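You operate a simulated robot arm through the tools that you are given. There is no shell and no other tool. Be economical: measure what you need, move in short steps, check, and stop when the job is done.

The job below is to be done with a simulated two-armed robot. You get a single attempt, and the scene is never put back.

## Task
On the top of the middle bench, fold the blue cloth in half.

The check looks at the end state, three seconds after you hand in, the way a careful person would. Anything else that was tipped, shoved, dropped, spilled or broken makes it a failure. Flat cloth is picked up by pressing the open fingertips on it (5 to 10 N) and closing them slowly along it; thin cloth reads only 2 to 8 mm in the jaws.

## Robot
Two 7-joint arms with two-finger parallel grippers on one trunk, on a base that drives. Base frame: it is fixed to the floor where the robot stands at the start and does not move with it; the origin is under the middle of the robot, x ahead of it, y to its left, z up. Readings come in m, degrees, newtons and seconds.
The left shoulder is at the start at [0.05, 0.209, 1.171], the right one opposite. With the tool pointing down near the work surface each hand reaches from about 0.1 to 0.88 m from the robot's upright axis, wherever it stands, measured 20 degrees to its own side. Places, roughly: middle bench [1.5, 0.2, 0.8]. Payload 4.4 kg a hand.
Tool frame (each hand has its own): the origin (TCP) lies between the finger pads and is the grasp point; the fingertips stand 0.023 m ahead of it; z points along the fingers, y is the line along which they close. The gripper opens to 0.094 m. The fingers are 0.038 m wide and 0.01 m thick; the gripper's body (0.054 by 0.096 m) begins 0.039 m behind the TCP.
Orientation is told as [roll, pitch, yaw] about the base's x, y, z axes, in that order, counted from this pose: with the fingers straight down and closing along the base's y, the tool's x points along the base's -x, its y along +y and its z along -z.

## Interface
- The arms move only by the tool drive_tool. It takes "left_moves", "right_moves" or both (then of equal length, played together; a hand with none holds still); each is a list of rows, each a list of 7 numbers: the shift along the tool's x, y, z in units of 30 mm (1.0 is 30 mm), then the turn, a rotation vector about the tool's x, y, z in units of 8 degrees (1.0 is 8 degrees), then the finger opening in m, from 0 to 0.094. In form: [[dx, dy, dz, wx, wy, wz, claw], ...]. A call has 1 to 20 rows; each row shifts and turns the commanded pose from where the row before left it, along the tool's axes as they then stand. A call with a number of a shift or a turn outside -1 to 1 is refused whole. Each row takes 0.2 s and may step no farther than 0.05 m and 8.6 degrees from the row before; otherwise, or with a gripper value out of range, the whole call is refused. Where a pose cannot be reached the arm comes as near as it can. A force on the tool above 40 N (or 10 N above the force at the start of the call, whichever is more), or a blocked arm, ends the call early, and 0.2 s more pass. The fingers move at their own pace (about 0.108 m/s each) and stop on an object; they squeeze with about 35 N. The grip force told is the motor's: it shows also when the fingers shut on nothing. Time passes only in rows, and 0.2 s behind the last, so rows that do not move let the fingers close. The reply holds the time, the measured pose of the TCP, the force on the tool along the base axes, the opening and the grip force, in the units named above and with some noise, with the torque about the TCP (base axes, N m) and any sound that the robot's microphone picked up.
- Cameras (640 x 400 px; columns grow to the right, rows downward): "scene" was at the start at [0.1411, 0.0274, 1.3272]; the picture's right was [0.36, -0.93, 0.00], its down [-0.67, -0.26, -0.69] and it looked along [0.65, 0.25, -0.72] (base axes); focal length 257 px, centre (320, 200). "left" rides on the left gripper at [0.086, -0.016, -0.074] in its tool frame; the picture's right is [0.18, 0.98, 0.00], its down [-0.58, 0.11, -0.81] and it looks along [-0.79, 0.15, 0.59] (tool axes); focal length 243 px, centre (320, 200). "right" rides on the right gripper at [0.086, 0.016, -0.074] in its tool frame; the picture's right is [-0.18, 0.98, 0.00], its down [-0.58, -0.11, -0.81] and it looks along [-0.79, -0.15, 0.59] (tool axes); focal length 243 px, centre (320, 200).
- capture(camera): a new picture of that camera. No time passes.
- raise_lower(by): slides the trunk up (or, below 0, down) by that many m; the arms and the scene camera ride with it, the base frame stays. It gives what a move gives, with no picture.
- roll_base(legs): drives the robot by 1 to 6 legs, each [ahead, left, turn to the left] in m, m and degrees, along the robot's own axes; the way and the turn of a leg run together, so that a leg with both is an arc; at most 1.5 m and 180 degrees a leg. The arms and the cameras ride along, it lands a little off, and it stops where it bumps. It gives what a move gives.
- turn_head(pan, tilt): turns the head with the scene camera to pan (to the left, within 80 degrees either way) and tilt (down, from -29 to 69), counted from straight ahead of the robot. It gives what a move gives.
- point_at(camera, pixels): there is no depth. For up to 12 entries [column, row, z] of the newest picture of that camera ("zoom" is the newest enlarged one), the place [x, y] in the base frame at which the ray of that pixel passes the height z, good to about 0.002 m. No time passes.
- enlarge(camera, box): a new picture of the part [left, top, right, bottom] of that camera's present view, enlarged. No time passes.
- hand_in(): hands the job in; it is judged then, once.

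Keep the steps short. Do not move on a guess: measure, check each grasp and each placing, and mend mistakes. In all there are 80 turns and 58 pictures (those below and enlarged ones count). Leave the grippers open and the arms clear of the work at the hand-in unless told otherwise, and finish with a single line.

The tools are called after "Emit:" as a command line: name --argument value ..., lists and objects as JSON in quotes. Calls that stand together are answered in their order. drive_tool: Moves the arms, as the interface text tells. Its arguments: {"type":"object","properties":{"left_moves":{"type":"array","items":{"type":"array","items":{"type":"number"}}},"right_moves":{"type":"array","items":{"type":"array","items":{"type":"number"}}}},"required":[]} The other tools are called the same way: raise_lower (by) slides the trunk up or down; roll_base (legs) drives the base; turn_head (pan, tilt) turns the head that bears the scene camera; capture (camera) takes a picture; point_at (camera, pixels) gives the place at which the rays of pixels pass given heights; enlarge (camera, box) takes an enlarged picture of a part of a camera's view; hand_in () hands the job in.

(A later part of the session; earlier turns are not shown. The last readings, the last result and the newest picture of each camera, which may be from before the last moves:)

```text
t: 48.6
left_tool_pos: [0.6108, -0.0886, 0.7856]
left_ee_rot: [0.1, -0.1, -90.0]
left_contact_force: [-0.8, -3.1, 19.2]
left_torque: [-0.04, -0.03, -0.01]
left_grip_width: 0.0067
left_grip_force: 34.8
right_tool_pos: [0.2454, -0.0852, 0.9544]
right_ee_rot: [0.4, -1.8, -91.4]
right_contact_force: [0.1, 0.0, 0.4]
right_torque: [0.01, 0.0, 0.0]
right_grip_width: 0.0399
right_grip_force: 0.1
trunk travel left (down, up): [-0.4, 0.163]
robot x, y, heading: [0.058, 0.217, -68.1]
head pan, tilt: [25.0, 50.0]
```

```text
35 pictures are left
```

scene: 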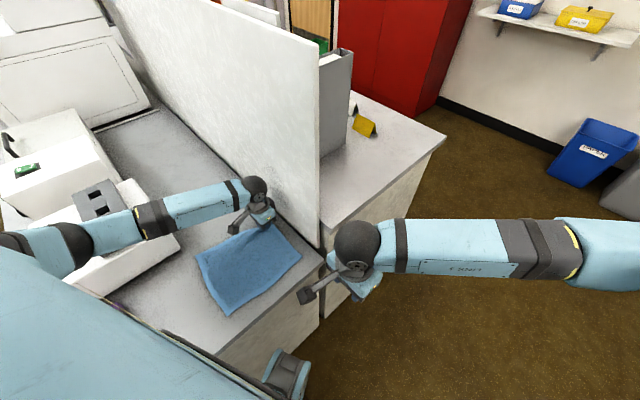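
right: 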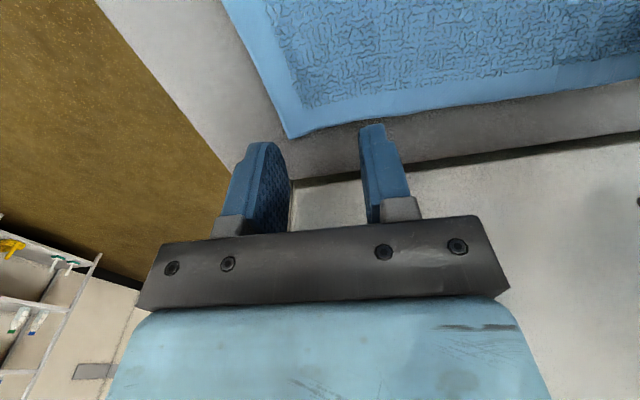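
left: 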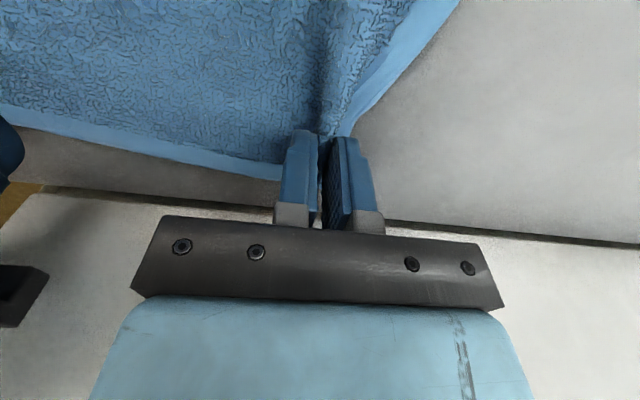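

The right arm is clear, nothing is disturbed, and the left still grips at 6.7 mm. I'll carry the far-right corner in an arc toward the left edge, first half now. The mirrored landing point for the grip is about (0.628, 0.0955).

Emit:
drive_tool --left_moves '[[0.105, 0.046, -0.69, 0, 0, 0, 0], [0.31, 0.046, -0.64, 0, 0, 0, 0], [0.49, 0.046, -0.55, 0, 0, 0, 0], [0.64, 0.046, -0.42, 0, 0, 0, 0], [0.745, 0.046, -0.27, 0, 0, 0, 0], [0.8, 0.046, -0.09, 0, 0, 0, 0]]'

Emit:
capture --camera "scene"

Emit:
capture --camera "left"

```text
t: 50.0
left_tool_pos: [0.6204, 0.0045, 0.8653]
left_ee_rot: [0.0, -0.1, -90.0]
left_contact_force: [0.6, 0.2, -0.4]
left_torque: [0.0, 0.01, 0.01]
left_grip_width: 0.006
left_grip_force: 34.7
right_tool_pos: [0.247, -0.0859, 0.9543]
right_ee_rot: [0.2, -1.9, -91.4]
right_contact_force: [-0.7, -0.6, -0.8]
right_torque: [-0.03, 0.02, -0.03]
right_grip_width: 0.0401
right_grip_force: 0.0
trunk travel left (down, up): [-0.4, 0.163]
robot x, y, heading: [0.0563, 0.2181, -68.0]
head pan, tilt: [25.0, 50.0]
```

```text
34 pictures are left
```

scene: 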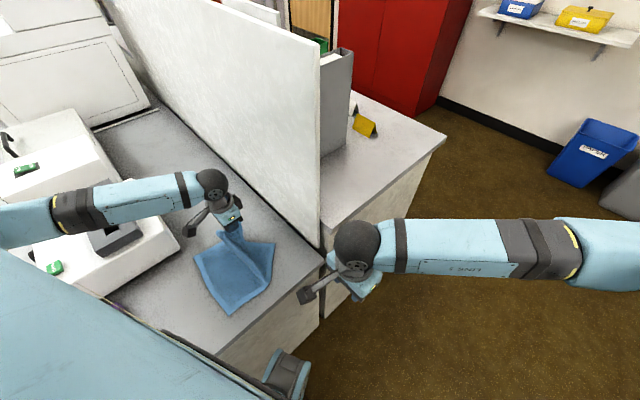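

```text
33 pictures are left
```

left: 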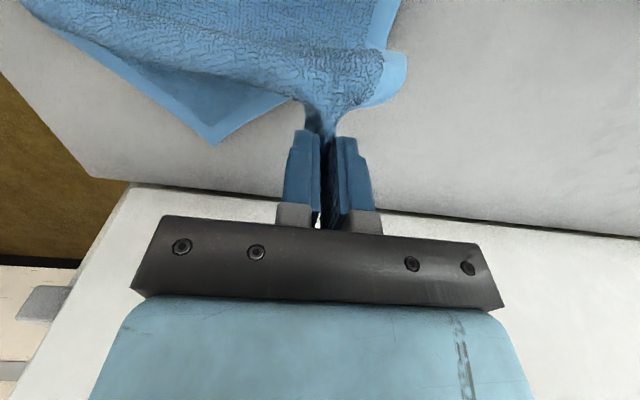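

The grip holds, but 4 cm of edge is pinched, and folded over with an upright hand that strip would tuck under. I'd rather pinch only the extreme edge, with the wrist leaning toward +y so the fold turns over cleanly. I'll reverse the arc, lay the corner back and release.

Emit:
drive_tool --left_moves '[[-0.8, -0.046, 0.09, 0, 0, 0, 0], [-0.745, -0.046, 0.27, 0, 0, 0, 0], [-0.64, -0.046, 0.42, 0, 0, 0, 0], [-0.49, -0.046, 0.55, 0, 0, 0, 0], [-0.31, -0.046, 0.64, 0, 0, 0, 0], [-0.105, -0.046, 0.6, 0, 0, 0, 0], [0, 0, 0, 0, 0, 0, 0.01], [0, 0, 0, 0, 0, 0, 0.025], [0, 0, 0, 0, 0, 0, 0.04], [0, 0, -0.3, 0, 0, 0, 0.04], [0, 0, -0.9, 0, 0, 0, 0.04], [0.5, 0, -0.9, 0, 0, 0, 0.04], [0.8, 0, -0.9, 0, 0, 0, 0.04]]'

Emit:
capture --camera "left"

Emit:
enlarge --camera "scene" --box '[170, 190, 350, 330]'

```text
t: 52.8
left_tool_pos: [0.6156, -0.0501, 0.8788]
left_ee_rot: [0.0, -0.1, -90.1]
left_contact_force: [0.3, -0.1, 1.0]
left_torque: [-0.03, -0.04, 0.03]
left_grip_width: 0.0401
left_grip_force: 0.0
right_tool_pos: [0.2467, -0.0855, 0.9542]
right_ee_rot: [0.2, -1.9, -91.5]
right_contact_force: [-0.5, 0.2, 0.2]
right_torque: [-0.02, -0.01, -0.01]
right_grip_width: 0.0401
right_grip_force: 0.1
trunk travel left (down, up): [-0.4, 0.163]
robot x, y, heading: [0.0535, 0.2189, -67.9]
head pan, tilt: [25.0, 50.0]
```

```text
32 pictures are left
```

left: 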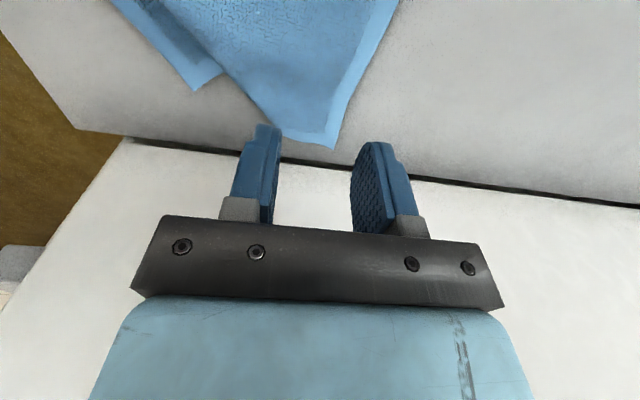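

```text
2.86 times, centred on (260, 260) of scene
```

zoom: 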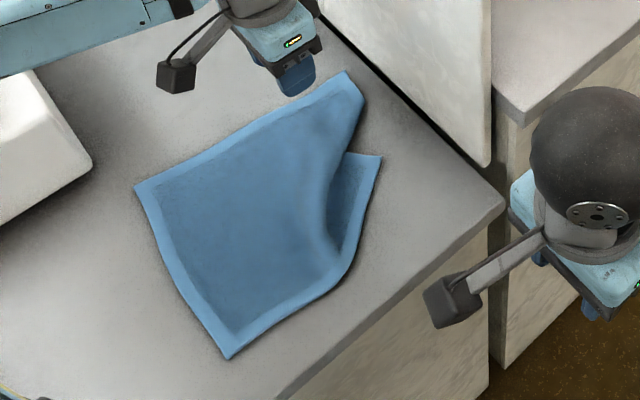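

The cloth came down with a ridge, and the near-right corner got pulled in and partly overlapped. I'll measure the corners before re-gripping.

Emit:
point_at --camera "zoom" --pixels '[[135, 187, 0.763], [228, 358, 0.763], [380, 156, 0.763], [347, 72, 0.763], [365, 95, 0.763], [335, 280, 0.77], [345, 152, 0.765], [325, 190, 0.775], [333, 245, 0.77], [502, 200, 0.76]]'

Emit:
point_at --camera "left" --pixels '[[332, 147, 0.763], [198, 90, 0.763], [224, 70, 0.763], [285, 135, 0.763]]'

```text
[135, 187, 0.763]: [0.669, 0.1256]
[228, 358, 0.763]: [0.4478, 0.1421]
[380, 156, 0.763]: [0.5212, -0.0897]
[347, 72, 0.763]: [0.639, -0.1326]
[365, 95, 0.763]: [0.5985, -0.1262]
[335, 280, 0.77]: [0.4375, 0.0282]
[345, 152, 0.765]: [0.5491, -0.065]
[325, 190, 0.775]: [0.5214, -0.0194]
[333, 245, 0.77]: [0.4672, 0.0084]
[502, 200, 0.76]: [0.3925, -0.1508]
```

```text
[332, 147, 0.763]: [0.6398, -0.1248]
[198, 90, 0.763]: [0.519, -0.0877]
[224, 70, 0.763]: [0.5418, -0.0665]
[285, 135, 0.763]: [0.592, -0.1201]
```

The near-right corner now lies at (0.52,−0.089), and it should be near (0.42,−0.105). I'll press closed fingertips just inside that corner, near (0.515,−0.07), and drag it back toward −x to undo the pleat.

Emit:
drive_tool --left_moves '[[-0.16, -0.84, 0, 0, 0, 0, 0.01], [-0.16, -0.84, 0, 0, 0, 0, 0], [-0.16, -0.84, 0, 0, 0, 0, 0], [-0.16, -0.84, 0, 0, 0, 0, 0], [0, 0, 0.9, 0, 0, 0, 0], [0, 0, 0.9, 0, 0, 0, 0], [0, 0, 0.9, 0, 0, 0, 0], [0, 0, 0.2, 0, 0, 0, 0]]'

Emit:
drive_tool --left_moves '[[0, 0, 0.1, 0, 0, 0, 0], [0, 0, 0, 0, 0, 0, 0]]'

Emit:
capture --camera "left"

```text
t: 54.6
left_tool_pos: [0.5096, -0.0692, 0.7902]
left_ee_rot: [0.1, -0.1, -89.9]
left_contact_force: [0.0, -0.2, 0.1]
left_torque: [0.06, 0.0, -0.02]
left_grip_width: 0.0
left_grip_force: 35.6
right_tool_pos: [0.2482, -0.0863, 0.9549]
right_ee_rot: [0.2, -1.8, -91.3]
right_contact_force: [-0.4, -0.5, -0.2]
right_torque: [-0.02, -0.01, 0.0]
right_grip_width: 0.0399
right_grip_force: 0.0
trunk travel left (down, up): [-0.4, 0.163]
robot x, y, heading: [0.0551, 0.2197, -68.1]
head pan, tilt: [25.0, 50.0]
```

```text
t: 55.2
left_tool_pos: [0.5092, -0.0692, 0.7869]
left_ee_rot: [0.1, -0.1, -90.0]
left_contact_force: [0.3, -0.6, 1.0]
left_torque: [0.03, 0.0, 0.03]
left_grip_width: 0.0002
left_grip_force: 35.1
right_tool_pos: [0.248, -0.0866, 0.9542]
right_ee_rot: [0.1, -1.7, -91.3]
right_contact_force: [0.8, 0.1, -0.4]
right_torque: [0.01, 0.0, -0.04]
right_grip_width: 0.0399
right_grip_force: 0.1
trunk travel left (down, up): [-0.4, 0.163]
robot x, y, heading: [0.0555, 0.2176, -67.8]
head pan, tilt: [25.0, 50.0]
```

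```text
30 pictures are left
```

left: 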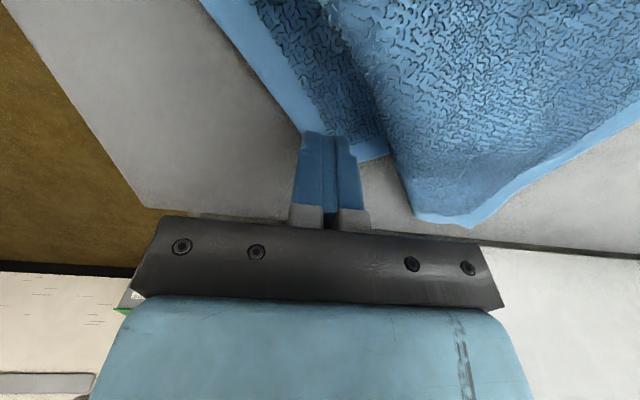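

The tips sit on the border just beside the corner at (385,158). I'll shift 8 mm in +x and press a little.

Emit:
drive_tool --left_moves '[[0.05, 0.27, -0.05, 0, 0, 0, 0], [0, 0, 0.08, 0, 0, 0, 0], [0, 0, 0.06, 0, 0, 0, 0], [0, 0, 0, 0, 0, 0, 0]]'

```text
t: 56.2
left_tool_pos: [0.5192, -0.0667, 0.7863]
left_ee_rot: [0.1, -0.1, -90.0]
left_contact_force: [0.7, 2.6, 11.5]
left_torque: [0.14, -0.04, 0.03]
left_grip_width: 0.0
left_grip_force: 35.2
right_tool_pos: [0.2465, -0.0858, 0.9544]
right_ee_rot: [0.2, -1.8, -91.4]
right_contact_force: [0.7, -0.4, -0.7]
right_torque: [-0.01, 0.01, -0.01]
right_grip_width: 0.04
right_grip_force: 0.0
trunk travel left (down, up): [-0.4, 0.163]
robot x, y, heading: [0.0567, 0.2184, -68.0]
head pan, tilt: [25.0, 50.0]
```

Pressing at 11.5 N. I'll drag slowly toward −x and slightly −y.

Emit:
drive_tool --left_moves '[[-0.05, -0.3, 0, 0, 0, 0, 0], [-0.05, -0.3, 0, 0, 0, 0, 0], [-0.05, -0.3, 0, 0, 0, 0, 0], [-0.05, -0.3, 0, 0, 0, 0, 0], [-0.05, -0.3, 0, 0, 0, 0, 0], [-0.05, -0.3, 0, 0, 0, 0, 0], [-0.05, -0.3, 0, 0, 0, 0, 0], [-0.05, -0.3, 0, 0, 0, 0, 0], [-0.05, -0.3, 0, 0, 0, 0, 0]]'

Emit:
capture --camera "left"

```text
t: 58.2
left_tool_pos: [0.4382, -0.0794, 0.7845]
left_ee_rot: [0.1, -0.1, -90.0]
left_contact_force: [5.5, -0.3, 23.0]
left_torque: [0.14, -0.17, -0.04]
left_grip_width: 0.0001
left_grip_force: 35.0
right_tool_pos: [0.2469, -0.0852, 0.9551]
right_ee_rot: [0.3, -1.9, -91.4]
right_contact_force: [0.9, 0.7, 0.7]
right_torque: [0.01, 0.0, 0.02]
right_grip_width: 0.04
right_grip_force: 0.1
trunk travel left (down, up): [-0.4, 0.163]
robot x, y, heading: [0.0584, 0.2199, -68.1]
head pan, tilt: [25.0, 50.0]
```

```text
29 pictures are left
```

left: 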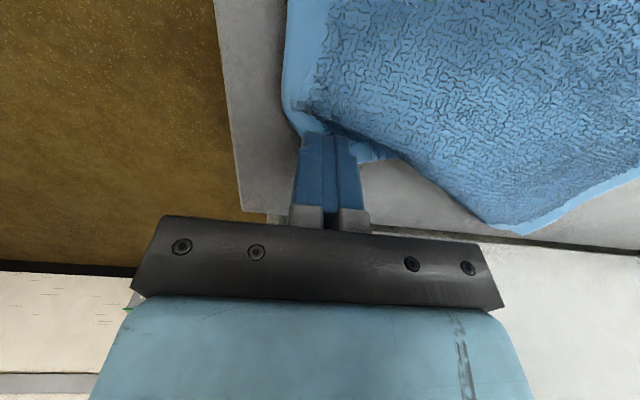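

The drag worked and the corner followed. I'll lift off and look at the whole cloth.

Emit:
drive_tool --left_moves '[[0, 0, -0.5, 0, 0, 0, 0], [0.2, 0, -0.9, 0, 0, 0, 0], [0.8, 0.3, -0.9, 0, 0, 0, 0.03], [0.9, 0.6, -0.9, 0, 0, 0, 0.03], [0.9, 0.8, -0.5, 0, 0, 0, 0.03], [0.9, 0.9, -0.3, 0, 0, 0, 0.03]]'

Emit:
enlarge --camera "scene" --box '[170, 190, 350, 330]'

```text
t: 59.6
left_tool_pos: [0.5159, 0.0303, 0.9026]
left_ee_rot: [-0.1, -0.1, -90.0]
left_contact_force: [0.2, 0.3, -0.2]
left_torque: [0.01, -0.02, 0.0]
left_grip_width: 0.03
left_grip_force: 0.0
right_tool_pos: [0.2472, -0.0851, 0.954]
right_ee_rot: [0.1, -1.8, -91.4]
right_contact_force: [-0.5, 0.5, -0.6]
right_torque: [0.0, -0.01, 0.04]
right_grip_width: 0.04
right_grip_force: 0.1
trunk travel left (down, up): [-0.4, 0.163]
robot x, y, heading: [0.0552, 0.2198, -67.9]
head pan, tilt: [25.0, 50.0]
```

```text
2.86 times, centred on (260, 260) of scene
```

zoom: 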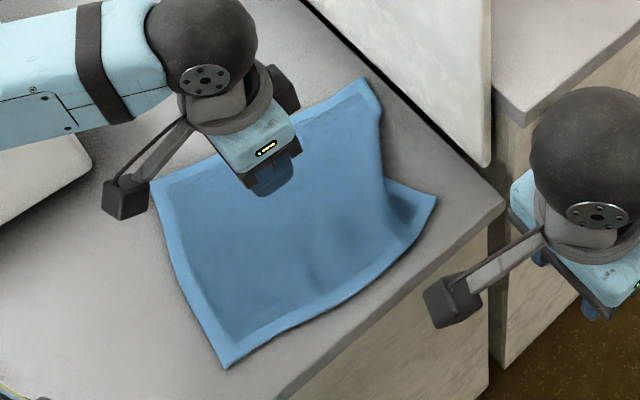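

The cloth is nearly flat again, apart from a small inward wave in the right edge around (383,190). Carrying one corner stretches the right edge and drags the other corner. So I'll grip the middle of the right edge at its very border, carry it over, then correct the corners. First I'll tilt the hand 25° (wrist toward +y), hover and look.

Emit:
drive_tool --left_moves '[[-0.5, 0.12, 0.2, 0, -0.78, 0, 0.03], [-0.5, 0.12, 0.2, 0, -0.78, 0, 0.03], [-0.5, 0.12, 0.1, 0, -0.78, 0, 0.03], [-0.5, 0.12, 0, 0, -0.78, 0, 0.03]]'

Emit:
capture --camera "left"

Emit:
enlarge --camera "scene" --box '[170, 190, 350, 330]'

```text
t: 60.6
left_tool_pos: [0.5297, -0.0302, 0.8989]
left_ee_rot: [0.0, -25.1, -90.1]
left_contact_force: [-1.1, 0.7, -0.5]
left_torque: [0.01, 0.01, -0.02]
left_grip_width: 0.03
left_grip_force: 0.0
right_tool_pos: [0.2466, -0.0859, 0.9538]
right_ee_rot: [0.2, -1.8, -91.5]
right_contact_force: [1.1, -0.1, -0.2]
right_torque: [0.0, 0.02, 0.01]
right_grip_width: 0.0401
right_grip_force: 0.1
trunk travel left (down, up): [-0.4, 0.163]
robot x, y, heading: [0.0586, 0.2178, -67.9]
head pan, tilt: [25.0, 50.0]
```

```text
27 pictures are left
```

left: 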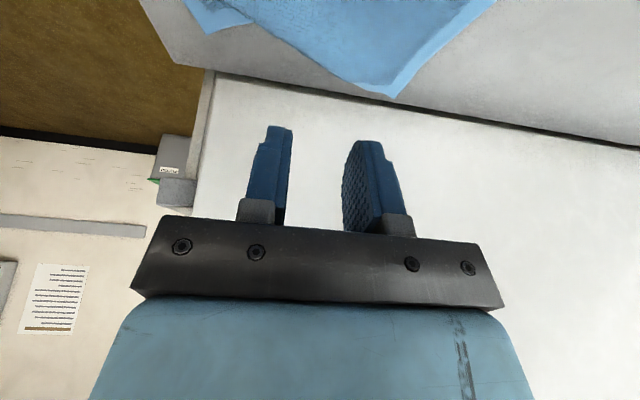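

```text
2.86 times, centred on (260, 260) of scene
```

zoom: 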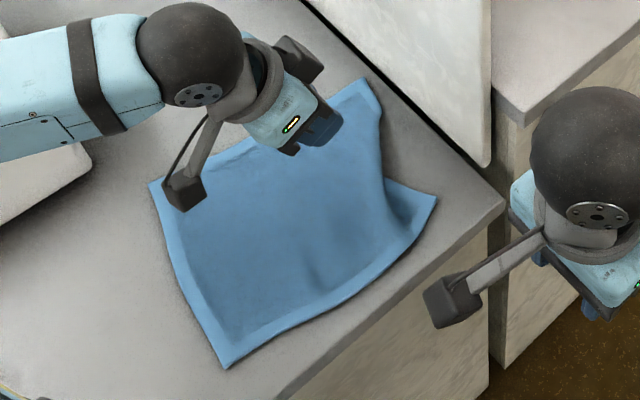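

I'll measure the right-edge outline to see how much pleat remains.

Emit:
point_at --camera "zoom" --pixels '[[363, 77, 0.763], [382, 100, 0.765], [383, 140, 0.77], [386, 180, 0.768], [436, 197, 0.763], [403, 245, 0.763], [226, 367, 0.763], [150, 183, 0.763], [318, 270, 0.763]]'

Emit:
point_at --camera "left" --pixels '[[397, 97, 0.763], [200, 35, 0.763], [255, 22, 0.77], [305, 62, 0.77], [355, 87, 0.763]]'

```text
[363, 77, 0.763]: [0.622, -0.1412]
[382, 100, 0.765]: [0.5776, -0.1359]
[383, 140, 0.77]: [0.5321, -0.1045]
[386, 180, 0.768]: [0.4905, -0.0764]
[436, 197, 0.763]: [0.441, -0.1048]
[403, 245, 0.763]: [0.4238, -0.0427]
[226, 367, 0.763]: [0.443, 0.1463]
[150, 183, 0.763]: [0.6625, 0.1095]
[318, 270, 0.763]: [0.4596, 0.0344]
```

```text
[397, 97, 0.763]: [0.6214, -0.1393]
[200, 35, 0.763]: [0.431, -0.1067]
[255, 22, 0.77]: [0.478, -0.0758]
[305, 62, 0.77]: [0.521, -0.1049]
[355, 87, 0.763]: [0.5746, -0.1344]
```

About 3.5 cm of slack is left along the right edge: the far corner slid to (0.622,−0.140). I'll press the closed tips just inside that corner and drag it toward +x.

Emit:
drive_tool --left_moves '[[0, 0.83, 0, 0, 0, 0, 0], [0, 0.83, 0, 0, 0, 0, 0], [0, 0.83, 0, 0, 0, 0, 0], [-0.258, 0, 0.85, 0, 0, 0, 0], [-0.258, 0, 0.85, 0, 0, 0, 0], [-0.258, 0, 0.85, 0, 0, 0, 0], [-0.258, 0, 0.85, 0, 0, 0, 0], [-0.258, 0, 0.82, 0, 0, 0, 0]]'

Emit:
drive_tool --left_moves '[[0.06, 0, 0.12, 0, 0, 0, 0], [0.05, 0, 0.08, 0, 0, 0, 0], [0, 0, 0, 0, 0, 0, 0]]'

```text
t: 62.4
left_tool_pos: [0.6056, -0.1196, 0.8018]
left_ee_rot: [0.0, -25.1, -90.0]
left_contact_force: [0.5, 0.2, 0.2]
left_torque: [-0.02, -0.01, 0.01]
left_grip_width: 0.0
left_grip_force: 35.1
right_tool_pos: [0.2472, -0.0853, 0.9541]
right_ee_rot: [0.3, -1.9, -91.5]
right_contact_force: [1.2, -0.1, 0.0]
right_torque: [0.03, 0.04, -0.03]
right_grip_width: 0.0401
right_grip_force: 0.0
trunk travel left (down, up): [-0.4, 0.163]
robot x, y, heading: [0.059, 0.2193, -67.9]
head pan, tilt: [25.0, 50.0]
```

```text
t: 63.2
left_tool_pos: [0.6057, -0.1178, 0.7945]
left_ee_rot: [-0.1, -25.0, -90.0]
left_contact_force: [-0.5, 0.0, 0.3]
left_torque: [0.0, 0.0, -0.03]
left_grip_width: 0.0
left_grip_force: 35.0
right_tool_pos: [0.2466, -0.0855, 0.9547]
right_ee_rot: [0.2, -1.8, -91.4]
right_contact_force: [-0.5, 0.9, 0.0]
right_torque: [0.01, 0.0, 0.01]
right_grip_width: 0.0399
right_grip_force: 0.0
trunk travel left (down, up): [-0.4, 0.163]
robot x, y, heading: [0.0547, 0.2224, -68.0]
head pan, tilt: [25.0, 50.0]
```

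No contact yet; I'll go on down in small steps.

Emit:
drive_tool --left_moves '[[0.021, 0, 0.045, 0, 0, 0, 0], [0, 0, 0, 0, 0, 0, 0], [0.014, 0, 0.03, 0, 0, 0, 0], [0, 0, 0, 0, 0, 0, 0]]'

Emit:
drive_tool --left_moves '[[0.014, 0, 0.03, 0, 0, 0, 0], [0, 0, 0, 0, 0, 0, 0], [0, 0, 0, 0, 0, 0, 0]]'

Emit:
enlarge --camera "left" --box '[160, 20, 560, 270]'

```text
t: 64.2
left_tool_pos: [0.6062, -0.1174, 0.7917]
left_ee_rot: [-0.1, -25.1, -90.0]
left_contact_force: [-1.2, -0.1, 1.2]
left_torque: [-0.03, 0.01, 0.0]
left_grip_width: 0.0001
left_grip_force: 35.1
right_tool_pos: [0.248, -0.0865, 0.954]
right_ee_rot: [0.2, -1.8, -91.4]
right_contact_force: [-0.4, 0.2, 0.0]
right_torque: [0.0, 0.0, 0.0]
right_grip_width: 0.04
right_grip_force: 0.1
trunk travel left (down, up): [-0.4, 0.163]
robot x, y, heading: [0.0541, 0.2202, -68.1]
head pan, tilt: [25.0, 50.0]
```

```text
t: 65.0
left_tool_pos: [0.6053, -0.117, 0.7914]
left_ee_rot: [0.2, -25.1, -90.0]
left_contact_force: [0.1, 0.8, 7.6]
left_torque: [0.08, -0.03, -0.02]
left_grip_width: 0.0
left_grip_force: 35.3
right_tool_pos: [0.2478, -0.0867, 0.9546]
right_ee_rot: [0.2, -1.8, -91.4]
right_contact_force: [-0.1, 0.4, 0.0]
right_torque: [0.0, 0.01, -0.01]
right_grip_width: 0.0399
right_grip_force: 0.0
trunk travel left (down, up): [-0.4, 0.163]
robot x, y, heading: [0.0562, 0.2198, -68.2]
head pan, tilt: [25.0, 50.0]
```

```text
1.60 times, centred on (360, 145) of left
```

zoom: 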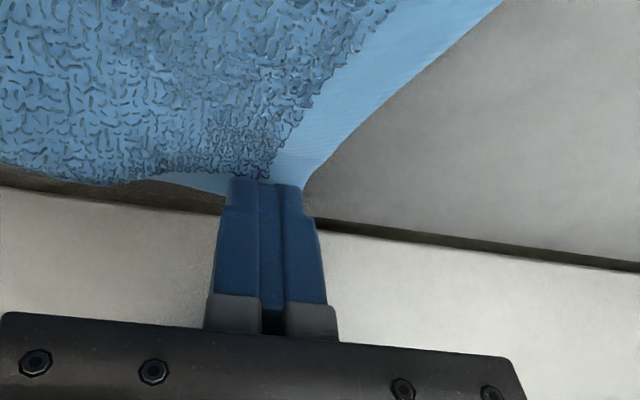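

Pressing 7.6 N right at the corner. I'll drag 36 mm toward +x, then lift and look.

Emit:
drive_tool --left_moves '[[0.02, 0.24, 0.01, 0, 0, 0, 0], [0.02, 0.24, 0, 0, 0, 0, 0], [0.02, 0.24, 0, 0, 0, 0, 0], [0.02, 0.24, 0, 0, 0, 0, 0], [0.02, 0.24, 0, 0, 0, 0, 0], [0, 0, -0.6, 0, 0, 0, 0], [0, -0.5, -0.9, 0, 0, 0, 0], [0, -0.9, -0.9, 0, 0, 0, 0.03], [0, -0.9, -0.6, 0, 0, 0, 0.03], [0, -0.9, 0, 0, 0, 0, 0.03]]'

Emit:
enlarge --camera "scene" --box '[170, 190, 350, 330]'

Emit:
capture --camera "left"

```text
t: 67.2
left_tool_pos: [0.5437, -0.0785, 0.8696]
left_ee_rot: [0.0, -25.0, -90.0]
left_contact_force: [0.0, 0.0, -0.1]
left_torque: [0.01, -0.01, 0.03]
left_grip_width: 0.0303
left_grip_force: 0.0
right_tool_pos: [0.2473, -0.0864, 0.9539]
right_ee_rot: [0.4, -1.8, -91.4]
right_contact_force: [-0.6, -0.3, -0.8]
right_torque: [0.01, 0.02, 0.01]
right_grip_width: 0.04
right_grip_force: 0.1
trunk travel left (down, up): [-0.4, 0.163]
robot x, y, heading: [0.0581, 0.2159, -67.9]
head pan, tilt: [25.0, 50.0]
```

```text
2.86 times, centred on (260, 260) of scene
```

zoom: 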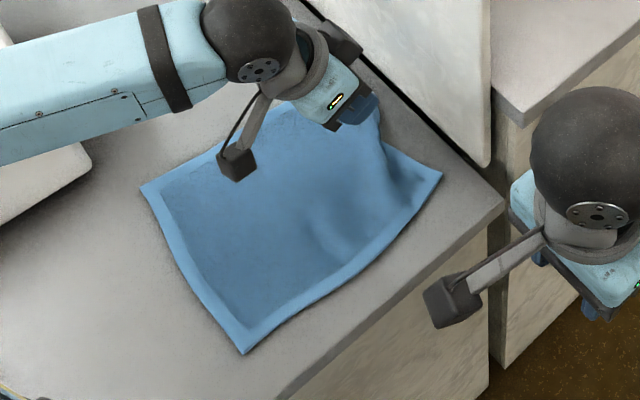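

```text
23 pictures are left
```

left: 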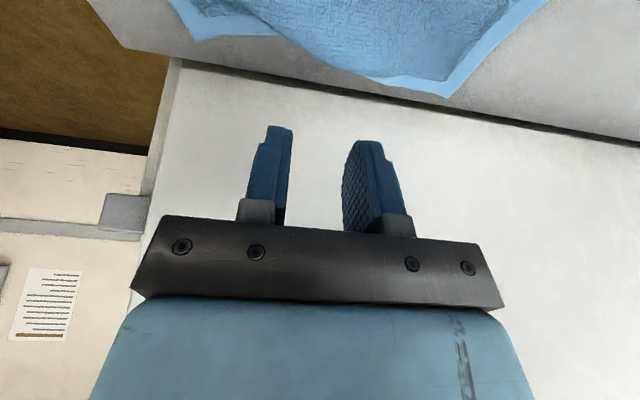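

Emit:
point_at --camera "left" --pixels '[[447, 97, 0.763], [378, 77, 0.765], [330, 65, 0.768], [278, 35, 0.765], [185, 40, 0.763]]'

Emit:
point_at --camera "zoom" --pixels '[[442, 174, 0.763], [244, 353, 0.763], [140, 188, 0.763], [390, 150, 0.765], [383, 130, 0.77], [415, 215, 0.763]]'

Emit:
enlarge --camera "left" --box '[140, 0, 580, 140]'

```text
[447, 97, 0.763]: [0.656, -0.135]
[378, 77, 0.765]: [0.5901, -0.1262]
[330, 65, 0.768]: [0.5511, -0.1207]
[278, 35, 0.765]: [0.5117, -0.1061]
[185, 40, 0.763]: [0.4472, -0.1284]
```

```text
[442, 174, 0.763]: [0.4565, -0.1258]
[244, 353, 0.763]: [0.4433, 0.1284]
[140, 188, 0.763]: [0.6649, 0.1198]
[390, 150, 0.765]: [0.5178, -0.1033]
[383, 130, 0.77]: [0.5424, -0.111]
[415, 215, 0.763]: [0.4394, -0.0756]
```

```text
1.45 times, centred on (360, 70) of left
```

zoom: 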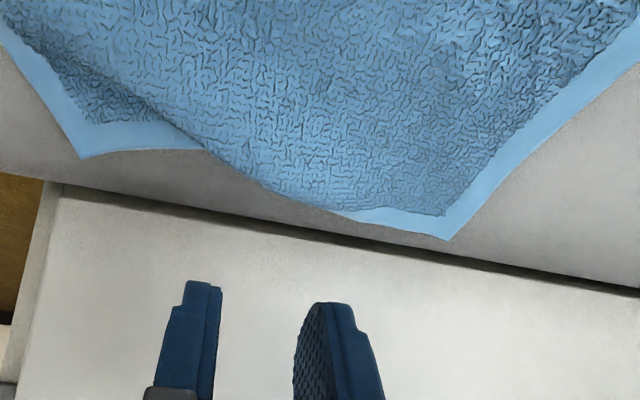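

The cloth is almost square again: corners (0.656,−0.135), (0.45,−0.127), (0.443,0.128), (0.665,0.12). Only a small standing wave remains mid-edge. I'll draw the near-right corner about 2 cm toward −x to take out the rest.

Emit:
drive_tool --left_moves '[[0, -0.91, 0, 0, 0, 0, 0], [0, -0.91, 0, 0, 0, 0, 0], [0, -0.91, 0, 0, 0, 0, 0], [-0.05, 0, 0.9, 0, 0, 0, 0], [-0.05, 0, 0.9, 0, 0, 0, 0], [-0.04, 0, 0.8, 0, 0, 0, 0], [0, 0, 0.25, 0, 0, 0, 0], [0, 0, 0, 0, 0, 0, 0]]'

Emit:
drive_tool --left_moves '[[0.021, 0, 0.045, 0, 0, 0, 0], [0, 0, 0, 0, 0, 0, 0], [0, 0, 0, 0, 0, 0, 0]]'

```text
t: 69.0
left_tool_pos: [0.4626, -0.1166, 0.7958]
left_ee_rot: [-0.1, -25.0, -90.0]
left_contact_force: [-0.1, 1.0, 0.5]
left_torque: [0.01, -0.02, 0.0]
left_grip_width: 0.0
left_grip_force: 35.0
right_tool_pos: [0.2481, -0.0846, 0.955]
right_ee_rot: [0.1, -1.9, -91.4]
right_contact_force: [-0.4, -0.7, -0.1]
right_torque: [-0.01, 0.02, -0.03]
right_grip_width: 0.0403
right_grip_force: 0.0
trunk travel left (down, up): [-0.4, 0.163]
robot x, y, heading: [0.0569, 0.217, -68.0]
head pan, tilt: [25.0, 50.0]
```

```text
t: 69.8
left_tool_pos: [0.4624, -0.1175, 0.7953]
left_ee_rot: [0.0, -24.9, -90.0]
left_contact_force: [0.7, 0.4, -0.5]
left_torque: [0.0, 0.04, 0.02]
left_grip_width: 0.0
left_grip_force: 34.5
right_tool_pos: [0.2474, -0.0863, 0.9539]
right_ee_rot: [0.2, -1.8, -91.3]
right_contact_force: [0.5, 0.5, 0.3]
right_torque: [0.02, -0.02, 0.01]
right_grip_width: 0.0399
right_grip_force: 0.0
trunk travel left (down, up): [-0.4, 0.163]
robot x, y, heading: [0.0553, 0.2185, -67.9]
head pan, tilt: [25.0, 50.0]
```

Still about 3–4 mm above contact. Down 3 mm and settle.

Emit:
drive_tool --left_moves '[[0.04, 0, 0.09, 0, 0, 0, 0], [0, 0, 0, 0, 0, 0, 0], [0, 0, 0, 0, 0, 0, 0]]'

Emit:
drive_tool --left_moves '[[0.01, 0, 0.025, 0, 0, 0, 0], [0, 0, 0, 0, 0, 0, 0]]'

```text
t: 70.6
left_tool_pos: [0.4624, -0.1179, 0.7911]
left_ee_rot: [0.0, -25.0, -90.1]
left_contact_force: [-1.1, 1.0, 4.5]
left_torque: [0.06, 0.03, 0.0]
left_grip_width: 0.0
left_grip_force: 35.4
right_tool_pos: [0.2471, -0.0862, 0.9539]
right_ee_rot: [0.3, -1.8, -91.3]
right_contact_force: [-0.4, -0.9, -0.4]
right_torque: [0.01, 0.03, 0.01]
right_grip_width: 0.04
right_grip_force: 0.0
trunk travel left (down, up): [-0.4, 0.163]
robot x, y, heading: [0.0524, 0.215, -68.1]
head pan, tilt: [25.0, 50.0]
```

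```text
t: 71.2
left_tool_pos: [0.4626, -0.1179, 0.7922]
left_ee_rot: [0.0, -25.0, -89.9]
left_contact_force: [-0.9, 0.4, 8.3]
left_torque: [0.05, 0.04, 0.03]
left_grip_width: 0.0
left_grip_force: 35.5
right_tool_pos: [0.2472, -0.0855, 0.9536]
right_ee_rot: [0.3, -1.8, -91.4]
right_contact_force: [0.1, -0.3, 0.3]
right_torque: [0.01, -0.01, 0.02]
right_grip_width: 0.0399
right_grip_force: 0.0
trunk travel left (down, up): [-0.4, 0.163]
robot x, y, heading: [0.0542, 0.2192, -67.7]
head pan, tilt: [25.0, 50.0]
```

8 N. I'll drag 26 mm toward −x and slightly +y, then lift and view.

Emit:
drive_tool --left_moves '[[0.05, -0.22, -0.015, 0, 0, 0, 0], [0.05, -0.22, -0.02, 0, 0, 0, 0], [0.05, -0.22, -0.02, 0, 0, 0, 0], [0.05, -0.22, -0.02, 0, 0, 0, 0], [0, 0, -0.6, 0, 0, 0, 0], [0, 0.5, -0.9, 0, 0, 0, 0], [0, 0.9, -0.9, 0, 0, 0, 0.03], [0, 0.9, 0, 0, 0, 0, 0.03], [0, 0.9, 0, 0, 0, 0, 0.03]]'

Emit:
enlarge --camera "left" --box '[140, 0, 580, 140]'

```text
t: 73.2
left_tool_pos: [0.5347, -0.0802, 0.8539]
left_ee_rot: [-0.1, -25.0, -90.0]
left_contact_force: [0.6, -0.3, 0.1]
left_torque: [0.0, 0.0, 0.02]
left_grip_width: 0.0299
left_grip_force: 0.1
right_tool_pos: [0.2483, -0.0871, 0.9547]
right_ee_rot: [0.2, -1.9, -91.4]
right_contact_force: [0.9, -0.1, 0.1]
right_torque: [-0.03, 0.0, 0.04]
right_grip_width: 0.0398
right_grip_force: 0.1
trunk travel left (down, up): [-0.4, 0.163]
robot x, y, heading: [0.0535, 0.2172, -68.0]
head pan, tilt: [25.0, 50.0]
```

```text
1.45 times, centred on (360, 70) of left
```

zoom: 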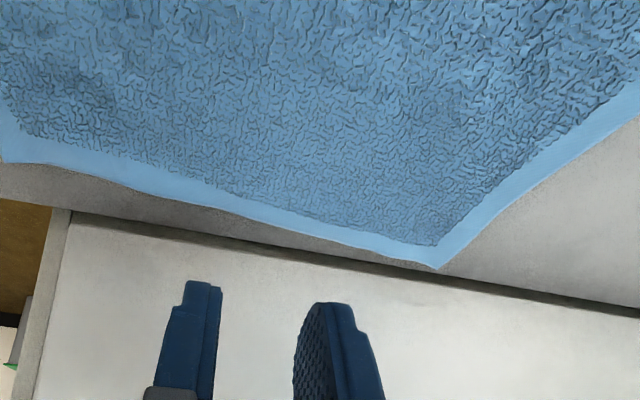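

The right edge is flat and straight again. I'll measure it for the mid-edge grip.

Emit:
point_at --camera "zoom" --pixels '[[437, 268, 0.763], [330, 243, 0.763], [220, 210, 0.763], [130, 188, 0.763], [5, 162, 0.763]]'

Emit:
enlarge --camera "scene" --box '[170, 190, 350, 330]'

```text
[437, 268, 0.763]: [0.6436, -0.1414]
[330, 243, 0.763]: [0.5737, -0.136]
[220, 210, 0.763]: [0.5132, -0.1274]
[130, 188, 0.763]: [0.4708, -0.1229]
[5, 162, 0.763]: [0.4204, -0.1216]
```

```text
2.86 times, centred on (260, 260) of scene
```

zoom: 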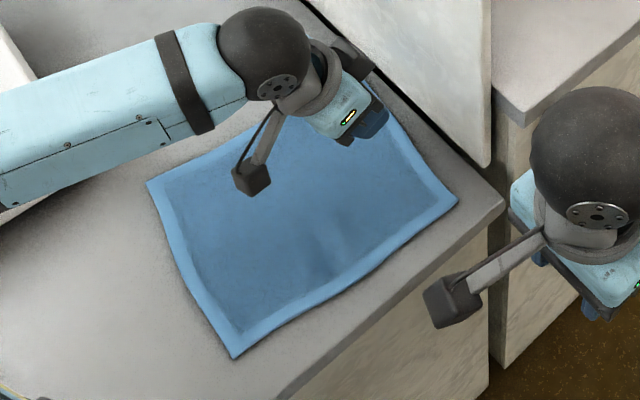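

The mid right edge is at (0.532,−0.130). I'll lower the open, tilted fingers there, with contact planned about 15 mm inside the edge.

Emit:
drive_tool --left_moves '[[-0.11, -0.03, 0.78, 0, 0, 0, 0.03], [-0.11, -0.03, 0.78, 0, 0, 0, 0.03], [-0.11, -0.03, 0.78, 0, 0, 0, 0.03], [0.02, 0, 0.05, 0, 0, 0, 0.03], [0, 0, 0, 0, 0, 0, 0.03]]'

Emit:
drive_tool --left_moves '[[0.02, 0, 0.04, 0, 0, 0, 0.03], [0, 0, 0, 0, 0, 0, 0.03], [0, 0, 0, 0, 0, 0, 0.03]]'

```text
t: 74.4
left_tool_pos: [0.5312, -0.1195, 0.7929]
left_ee_rot: [0.0, -25.1, -90.0]
left_contact_force: [0.1, 0.1, 1.8]
left_torque: [0.03, -0.03, 0.03]
left_grip_width: 0.03
left_grip_force: 0.1
right_tool_pos: [0.2478, -0.0868, 0.954]
right_ee_rot: [0.2, -1.9, -91.4]
right_contact_force: [0.1, 0.2, 0.6]
right_torque: [0.0, 0.01, -0.01]
right_grip_width: 0.04
right_grip_force: 0.0
trunk travel left (down, up): [-0.4, 0.163]
robot x, y, heading: [0.0588, 0.2183, -67.9]
head pan, tilt: [25.0, 50.0]
```

```text
t: 75.2
left_tool_pos: [0.5312, -0.12, 0.7919]
left_ee_rot: [0.0, -25.0, -90.0]
left_contact_force: [1.0, -0.9, 2.4]
left_torque: [-0.02, -0.01, 0.03]
left_grip_width: 0.0299
left_grip_force: 0.0
right_tool_pos: [0.2471, -0.0851, 0.9542]
right_ee_rot: [0.2, -1.8, -91.4]
right_contact_force: [0.2, 0.5, -0.6]
right_torque: [-0.02, 0.03, 0.02]
right_grip_width: 0.0399
right_grip_force: 0.1
trunk travel left (down, up): [-0.4, 0.163]
robot x, y, heading: [0.0564, 0.2167, -67.9]
head pan, tilt: [25.0, 50.0]
```

Light touch at 2.4 N. I'll press about 1.3 mm further and close slowly.

Emit:
drive_tool --left_moves '[[0.018, 0, 0.04, 0, 0, 0, 0.03], [0, 0, 0, 0, 0, 0, 0.03], [0, 0, 0, 0, 0, 0, 0.03]]'

Emit:
drive_tool --left_moves '[[0, 0, 0, 0, 0, 0, 0.027], [0, 0, 0, 0, 0, 0, 0.024], [0, 0, 0, 0, 0, 0, 0.021], [0, 0, 0, 0, 0, 0, 0.018], [0, 0, 0, 0, 0, 0, 0.015], [0, 0, 0, 0, 0, 0, 0.012], [0, 0, 0, 0, 0, 0, 0.009], [0, 0, 0, 0, 0, 0, 0.006], [0, 0, 0, 0, 0, 0, 0.003], [0, 0, 0, 0, 0, 0, 0], [0, 0, 0, 0, 0, 0, 0]]'

Emit:
enlarge --camera "left" --box '[140, 20, 540, 270]'

```text
t: 76.0
left_tool_pos: [0.5309, -0.1197, 0.7922]
left_ee_rot: [0.0, -25.1, -89.8]
left_contact_force: [1.4, -1.2, 4.5]
left_torque: [0.01, -0.07, 0.0]
left_grip_width: 0.0298
left_grip_force: 0.0
right_tool_pos: [0.2465, -0.0852, 0.9544]
right_ee_rot: [0.1, -1.8, -91.5]
right_contact_force: [-0.5, 0.7, -0.2]
right_torque: [0.0, -0.05, 0.0]
right_grip_width: 0.04
right_grip_force: 0.1
trunk travel left (down, up): [-0.4, 0.163]
robot x, y, heading: [0.0565, 0.2181, -68.2]
head pan, tilt: [25.0, 50.0]
```

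```text
t: 78.4
left_tool_pos: [0.5309, -0.1196, 0.7917]
left_ee_rot: [-0.1, -25.1, -89.9]
left_contact_force: [-0.3, -0.4, 4.0]
left_torque: [0.01, 0.05, 0.0]
left_grip_width: 0.0031
left_grip_force: 34.4
right_tool_pos: [0.2466, -0.0863, 0.9539]
right_ee_rot: [0.2, -1.8, -91.3]
right_contact_force: [0.6, 0.3, -0.4]
right_torque: [-0.01, 0.01, 0.0]
right_grip_width: 0.0401
right_grip_force: 0.0
trunk travel left (down, up): [-0.4, 0.163]
robot x, y, heading: [0.0543, 0.2166, -68.0]
head pan, tilt: [25.0, 50.0]
```

```text
1.60 times, centred on (340, 145) of left
```

zoom: 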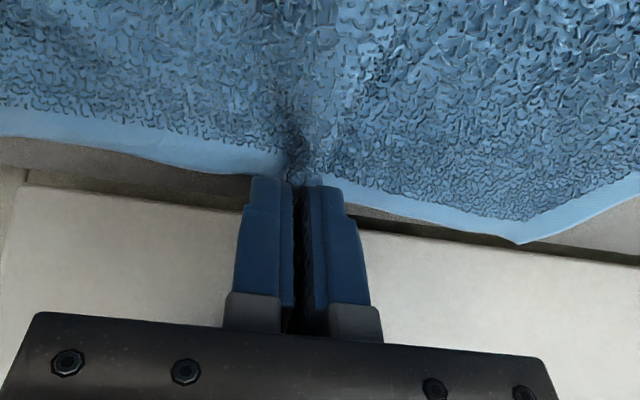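

The grip reads 3.1 mm, so cloth is held. I'll lift the edge's middle along the first half of the arc, tilt another 10°, and check.

Emit:
drive_tool --left_moves '[[-0.21, 0.056, -0.76, 0, 0, 0, 0], [0.04, 0.056, -0.82, 0, 0, 0, 0], [0.29, 0.056, -0.82, 0, 0, 0, 0], [0.52, 0.056, -0.77, 0, 0, 0, 0], [0.71, 0.056, -0.66, 0, 0, 0, 0], [0.85, 0.056, -0.51, 0, 0, 0, 0], [0, 0, 0, 0, -0.625, 0, 0], [0, 0, 0, 0, -0.625, 0, 0]]'

Emit:
enlarge --camera "scene" --box '[150, 170, 350, 330]'

```text
t: 80.2
left_tool_pos: [0.5385, -0.0027, 0.8819]
left_ee_rot: [0.1, -35.1, -89.9]
left_contact_force: [0.6, -0.2, 0.2]
left_torque: [-0.01, 0.01, -0.05]
left_grip_width: 0.0027
left_grip_force: 34.7
right_tool_pos: [0.2469, -0.0852, 0.9537]
right_ee_rot: [0.2, -1.8, -91.4]
right_contact_force: [-0.4, 0.4, -0.2]
right_torque: [0.03, -0.03, 0.01]
right_grip_width: 0.0401
right_grip_force: 0.2
trunk travel left (down, up): [-0.4, 0.163]
robot x, y, heading: [0.0579, 0.2171, -68.1]
head pan, tilt: [25.0, 50.0]
```

```text
2.50 times, centred on (250, 250) of scene
```

zoom: 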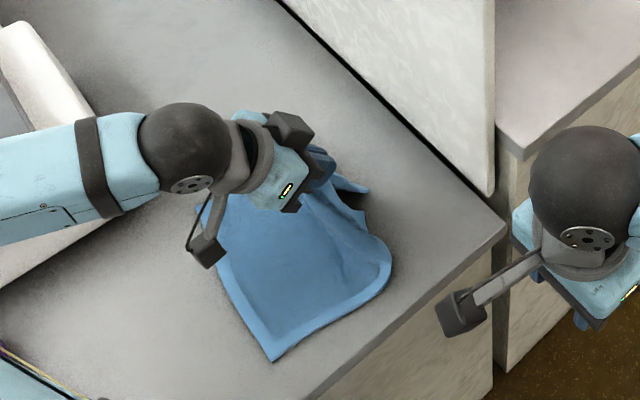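

Holding at 2.7 mm, with the corners draping. Next is the second half of the arc, down toward the left edge.

Emit:
drive_tool --left_moves '[[0.86, 0.07, -0.48, 0, 0, 0, 0], [0.91, 0.07, -0.29, 0, 0, 0, 0], [0.9, 0.07, -0.08, 0, 0, 0, 0], [0.83, 0.07, 0.13, 0, 0, 0, 0], [0.7, 0.07, 0.34, 0, 0, 0, 0], [0.35, 0.07, 0.35, 0, 0, 0, 0]]'

Emit:
enlarge --camera "scene" --box '[150, 170, 350, 330]'

Emit:
capture --camera "left"

```text
t: 81.6
left_tool_pos: [0.5537, 0.1076, 0.8015]
left_ee_rot: [0.0, -35.1, -90.1]
left_contact_force: [0.1, 0.6, 2.0]
left_torque: [0.01, 0.0, -0.01]
left_grip_width: 0.0027
left_grip_force: 35.0
right_tool_pos: [0.2475, -0.0858, 0.9553]
right_ee_rot: [0.1, -1.8, -91.4]
right_contact_force: [0.8, -1.1, -0.2]
right_torque: [0.0, 0.02, 0.04]
right_grip_width: 0.0402
right_grip_force: 0.1
trunk travel left (down, up): [-0.4, 0.163]
robot x, y, heading: [0.0597, 0.2194, -67.7]
head pan, tilt: [25.0, 50.0]
```

```text
2.50 times, centred on (250, 250) of scene
```

zoom: 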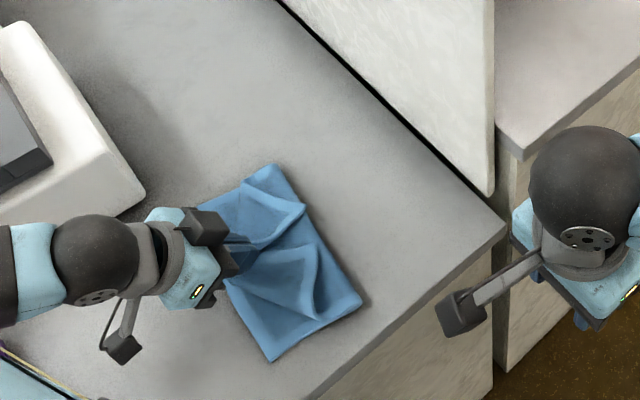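

```text
16 pictures are left
```

left: 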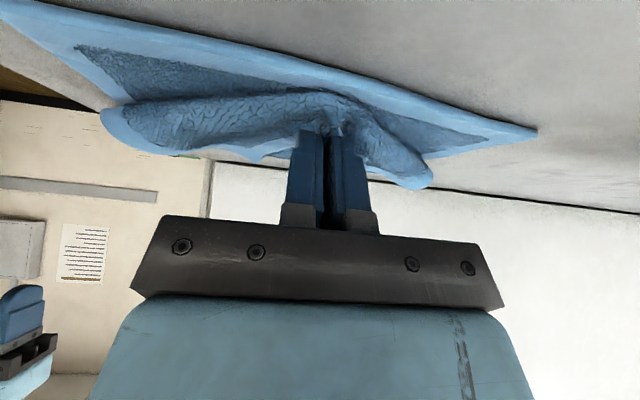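

The cloth is folded across with a straight crease on the right; the top-layer corners lag behind. I'll set the edge down, open, withdraw backward along the fingers and look.

Emit:
drive_tool --left_moves '[[0.06, 0, 0.08, 0, 0, 0, 0], [0, 0, 0, 0, 0, 0, 0.008], [0, 0, 0, 0, 0, 0, 0.018], [0, 0, 0, 0, 0, 0, 0.03], [0, 0, -0.5, 0, 0, 0, 0.03], [0, 0, -1, 0, 0, 0, 0.03], [-0.3, 0, -1, 0, 0, 0, 0.03], [-0.3, 0, -1, 0, 0, 0, 0.03], [-0.3, 0, -1, 0, 0, 0, 0.03]]'

Emit:
enlarge --camera "scene" --box '[150, 170, 350, 330]'

Emit:
capture --camera "left"

```text
t: 83.6
left_tool_pos: [0.5511, 0.1647, 0.9272]
left_ee_rot: [0.1, -35.1, -90.1]
left_contact_force: [-0.2, 0.6, 1.4]
left_torque: [-0.03, -0.02, 0.01]
left_grip_width: 0.0299
left_grip_force: 0.1
right_tool_pos: [0.2478, -0.087, 0.9541]
right_ee_rot: [0.4, -1.9, -91.4]
right_contact_force: [0.4, -0.5, -0.1]
right_torque: [0.01, 0.01, 0.01]
right_grip_width: 0.0399
right_grip_force: 0.1
trunk travel left (down, up): [-0.4, 0.163]
robot x, y, heading: [0.0549, 0.2211, -67.8]
head pan, tilt: [25.0, 50.0]
```

```text
2.50 times, centred on (250, 250) of scene
```

zoom: 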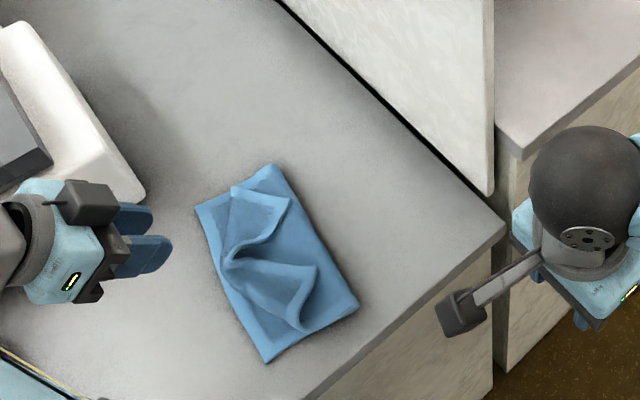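

```text
14 pictures are left
```

left: 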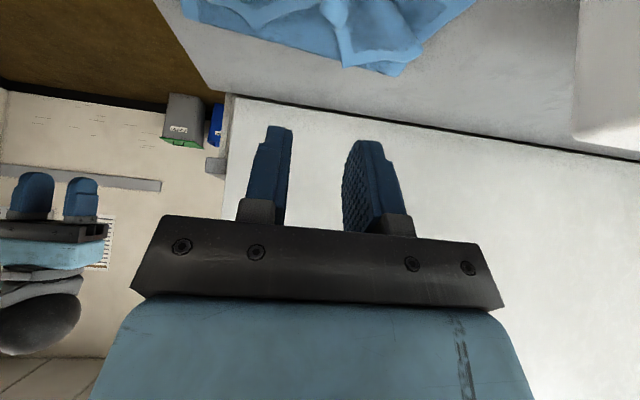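

The fold crease is good, but both top-layer corners are bent back at about (290,200) and (303,328) in the enlarged view. I'll take a closer look to plan pulling each out to its matching corner.

Emit:
enlarge --camera "scene" --box '[200, 225, 280, 290]'

```text
6.15 times, centred on (240, 258) of scene
```

zoom: 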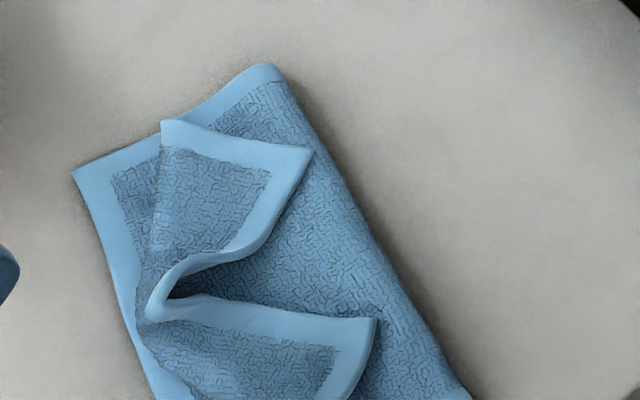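

The two top corners are flipped back in triangles. I'll measure their tips and the target corners.

Emit:
point_at --camera "zoom" --pixels '[[312, 150, 0.775], [270, 172, 0.775], [73, 172, 0.763], [275, 66, 0.765], [165, 121, 0.77], [155, 305, 0.775], [375, 320, 0.775], [468, 395, 0.765]]'

Emit:
point_at --camera "scene" --pixels '[[243.5, 302, 0.773], [229, 314.5, 0.763], [265, 292, 0.765], [249, 278, 0.775]]'

```text
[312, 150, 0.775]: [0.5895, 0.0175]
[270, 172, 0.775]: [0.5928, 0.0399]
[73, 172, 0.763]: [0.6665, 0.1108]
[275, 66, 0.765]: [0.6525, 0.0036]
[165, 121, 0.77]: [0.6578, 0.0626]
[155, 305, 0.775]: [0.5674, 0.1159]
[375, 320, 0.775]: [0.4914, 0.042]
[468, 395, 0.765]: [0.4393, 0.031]
```

```text
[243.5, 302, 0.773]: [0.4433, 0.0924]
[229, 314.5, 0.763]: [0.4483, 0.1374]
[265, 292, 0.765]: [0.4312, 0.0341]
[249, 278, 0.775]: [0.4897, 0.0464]
```

Far top corner: tip at (0.5895,0.0175), target (0.666,0.113). I'll yaw the hand 30° so it faces along that carry direction, keep the 35° tilt, and hover just inside the tip.

Emit:
drive_tool --left_moves '[[0, 0, 0, 0.54, 0, 0.77, 0.018], [0, 0, 0, 0.54, 0, 0.77, 0.018], [0, 0, 0, 0.54, 0, 0.77, 0.018], [0, 0, 0, 0.54, 0, 0.77, 0.018], [-0.1, 0.7, 0.86, 0, 0, 0, 0.018], [-0.1, 0.7, 0.86, 0, 0, 0, 0.018], [-0.1, 0.7, 0.86, 0, 0, 0, 0.018], [-0.1, 0.7, 0.86, 0, 0, 0, 0.018], [-0.11, 0.72, 0.87, 0, 0, 0, 0.018]]'

Emit:
enlarge --camera "left" --box '[160, 0, 560, 250]'

```text
t: 85.6
left_tool_pos: [0.6012, 0.036, 0.8259]
left_ee_rot: [-0.1, -35.0, -119.9]
left_contact_force: [0.1, 0.0, 0.4]
left_torque: [0.0, 0.05, 0.05]
left_grip_width: 0.0177
left_grip_force: 0.1
right_tool_pos: [0.2479, -0.0864, 0.9544]
right_ee_rot: [0.2, -1.8, -91.4]
right_contact_force: [-0.1, -0.8, -0.1]
right_torque: [0.01, 0.03, -0.03]
right_grip_width: 0.0401
right_grip_force: 0.1
trunk travel left (down, up): [-0.4, 0.163]
robot x, y, heading: [0.0556, 0.2163, -68.0]
head pan, tilt: [25.0, 50.0]
```

```text
1.60 times, centred on (360, 125) of left
```

zoom: 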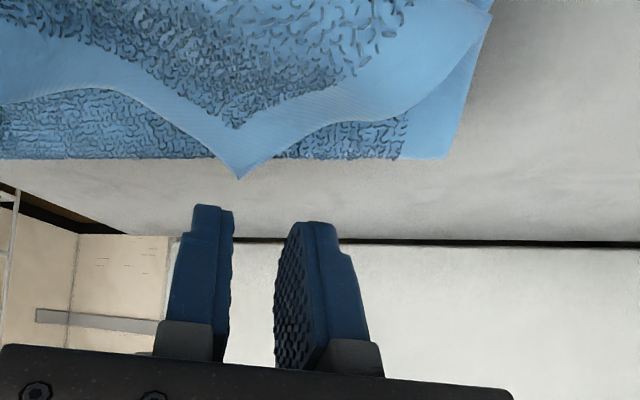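

The tip is at (240,178). I'll measure it from this camera.

Emit:
point_at --camera "zoom" --pixels '[[240, 178, 0.77], [240, 178, 0.78], [236, 130, 0.775], [490, 15, 0.77], [445, 158, 0.765]]'

```text
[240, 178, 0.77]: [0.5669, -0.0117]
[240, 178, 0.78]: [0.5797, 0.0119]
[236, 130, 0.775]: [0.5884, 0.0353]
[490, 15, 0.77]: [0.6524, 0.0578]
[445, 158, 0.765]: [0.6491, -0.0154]
```

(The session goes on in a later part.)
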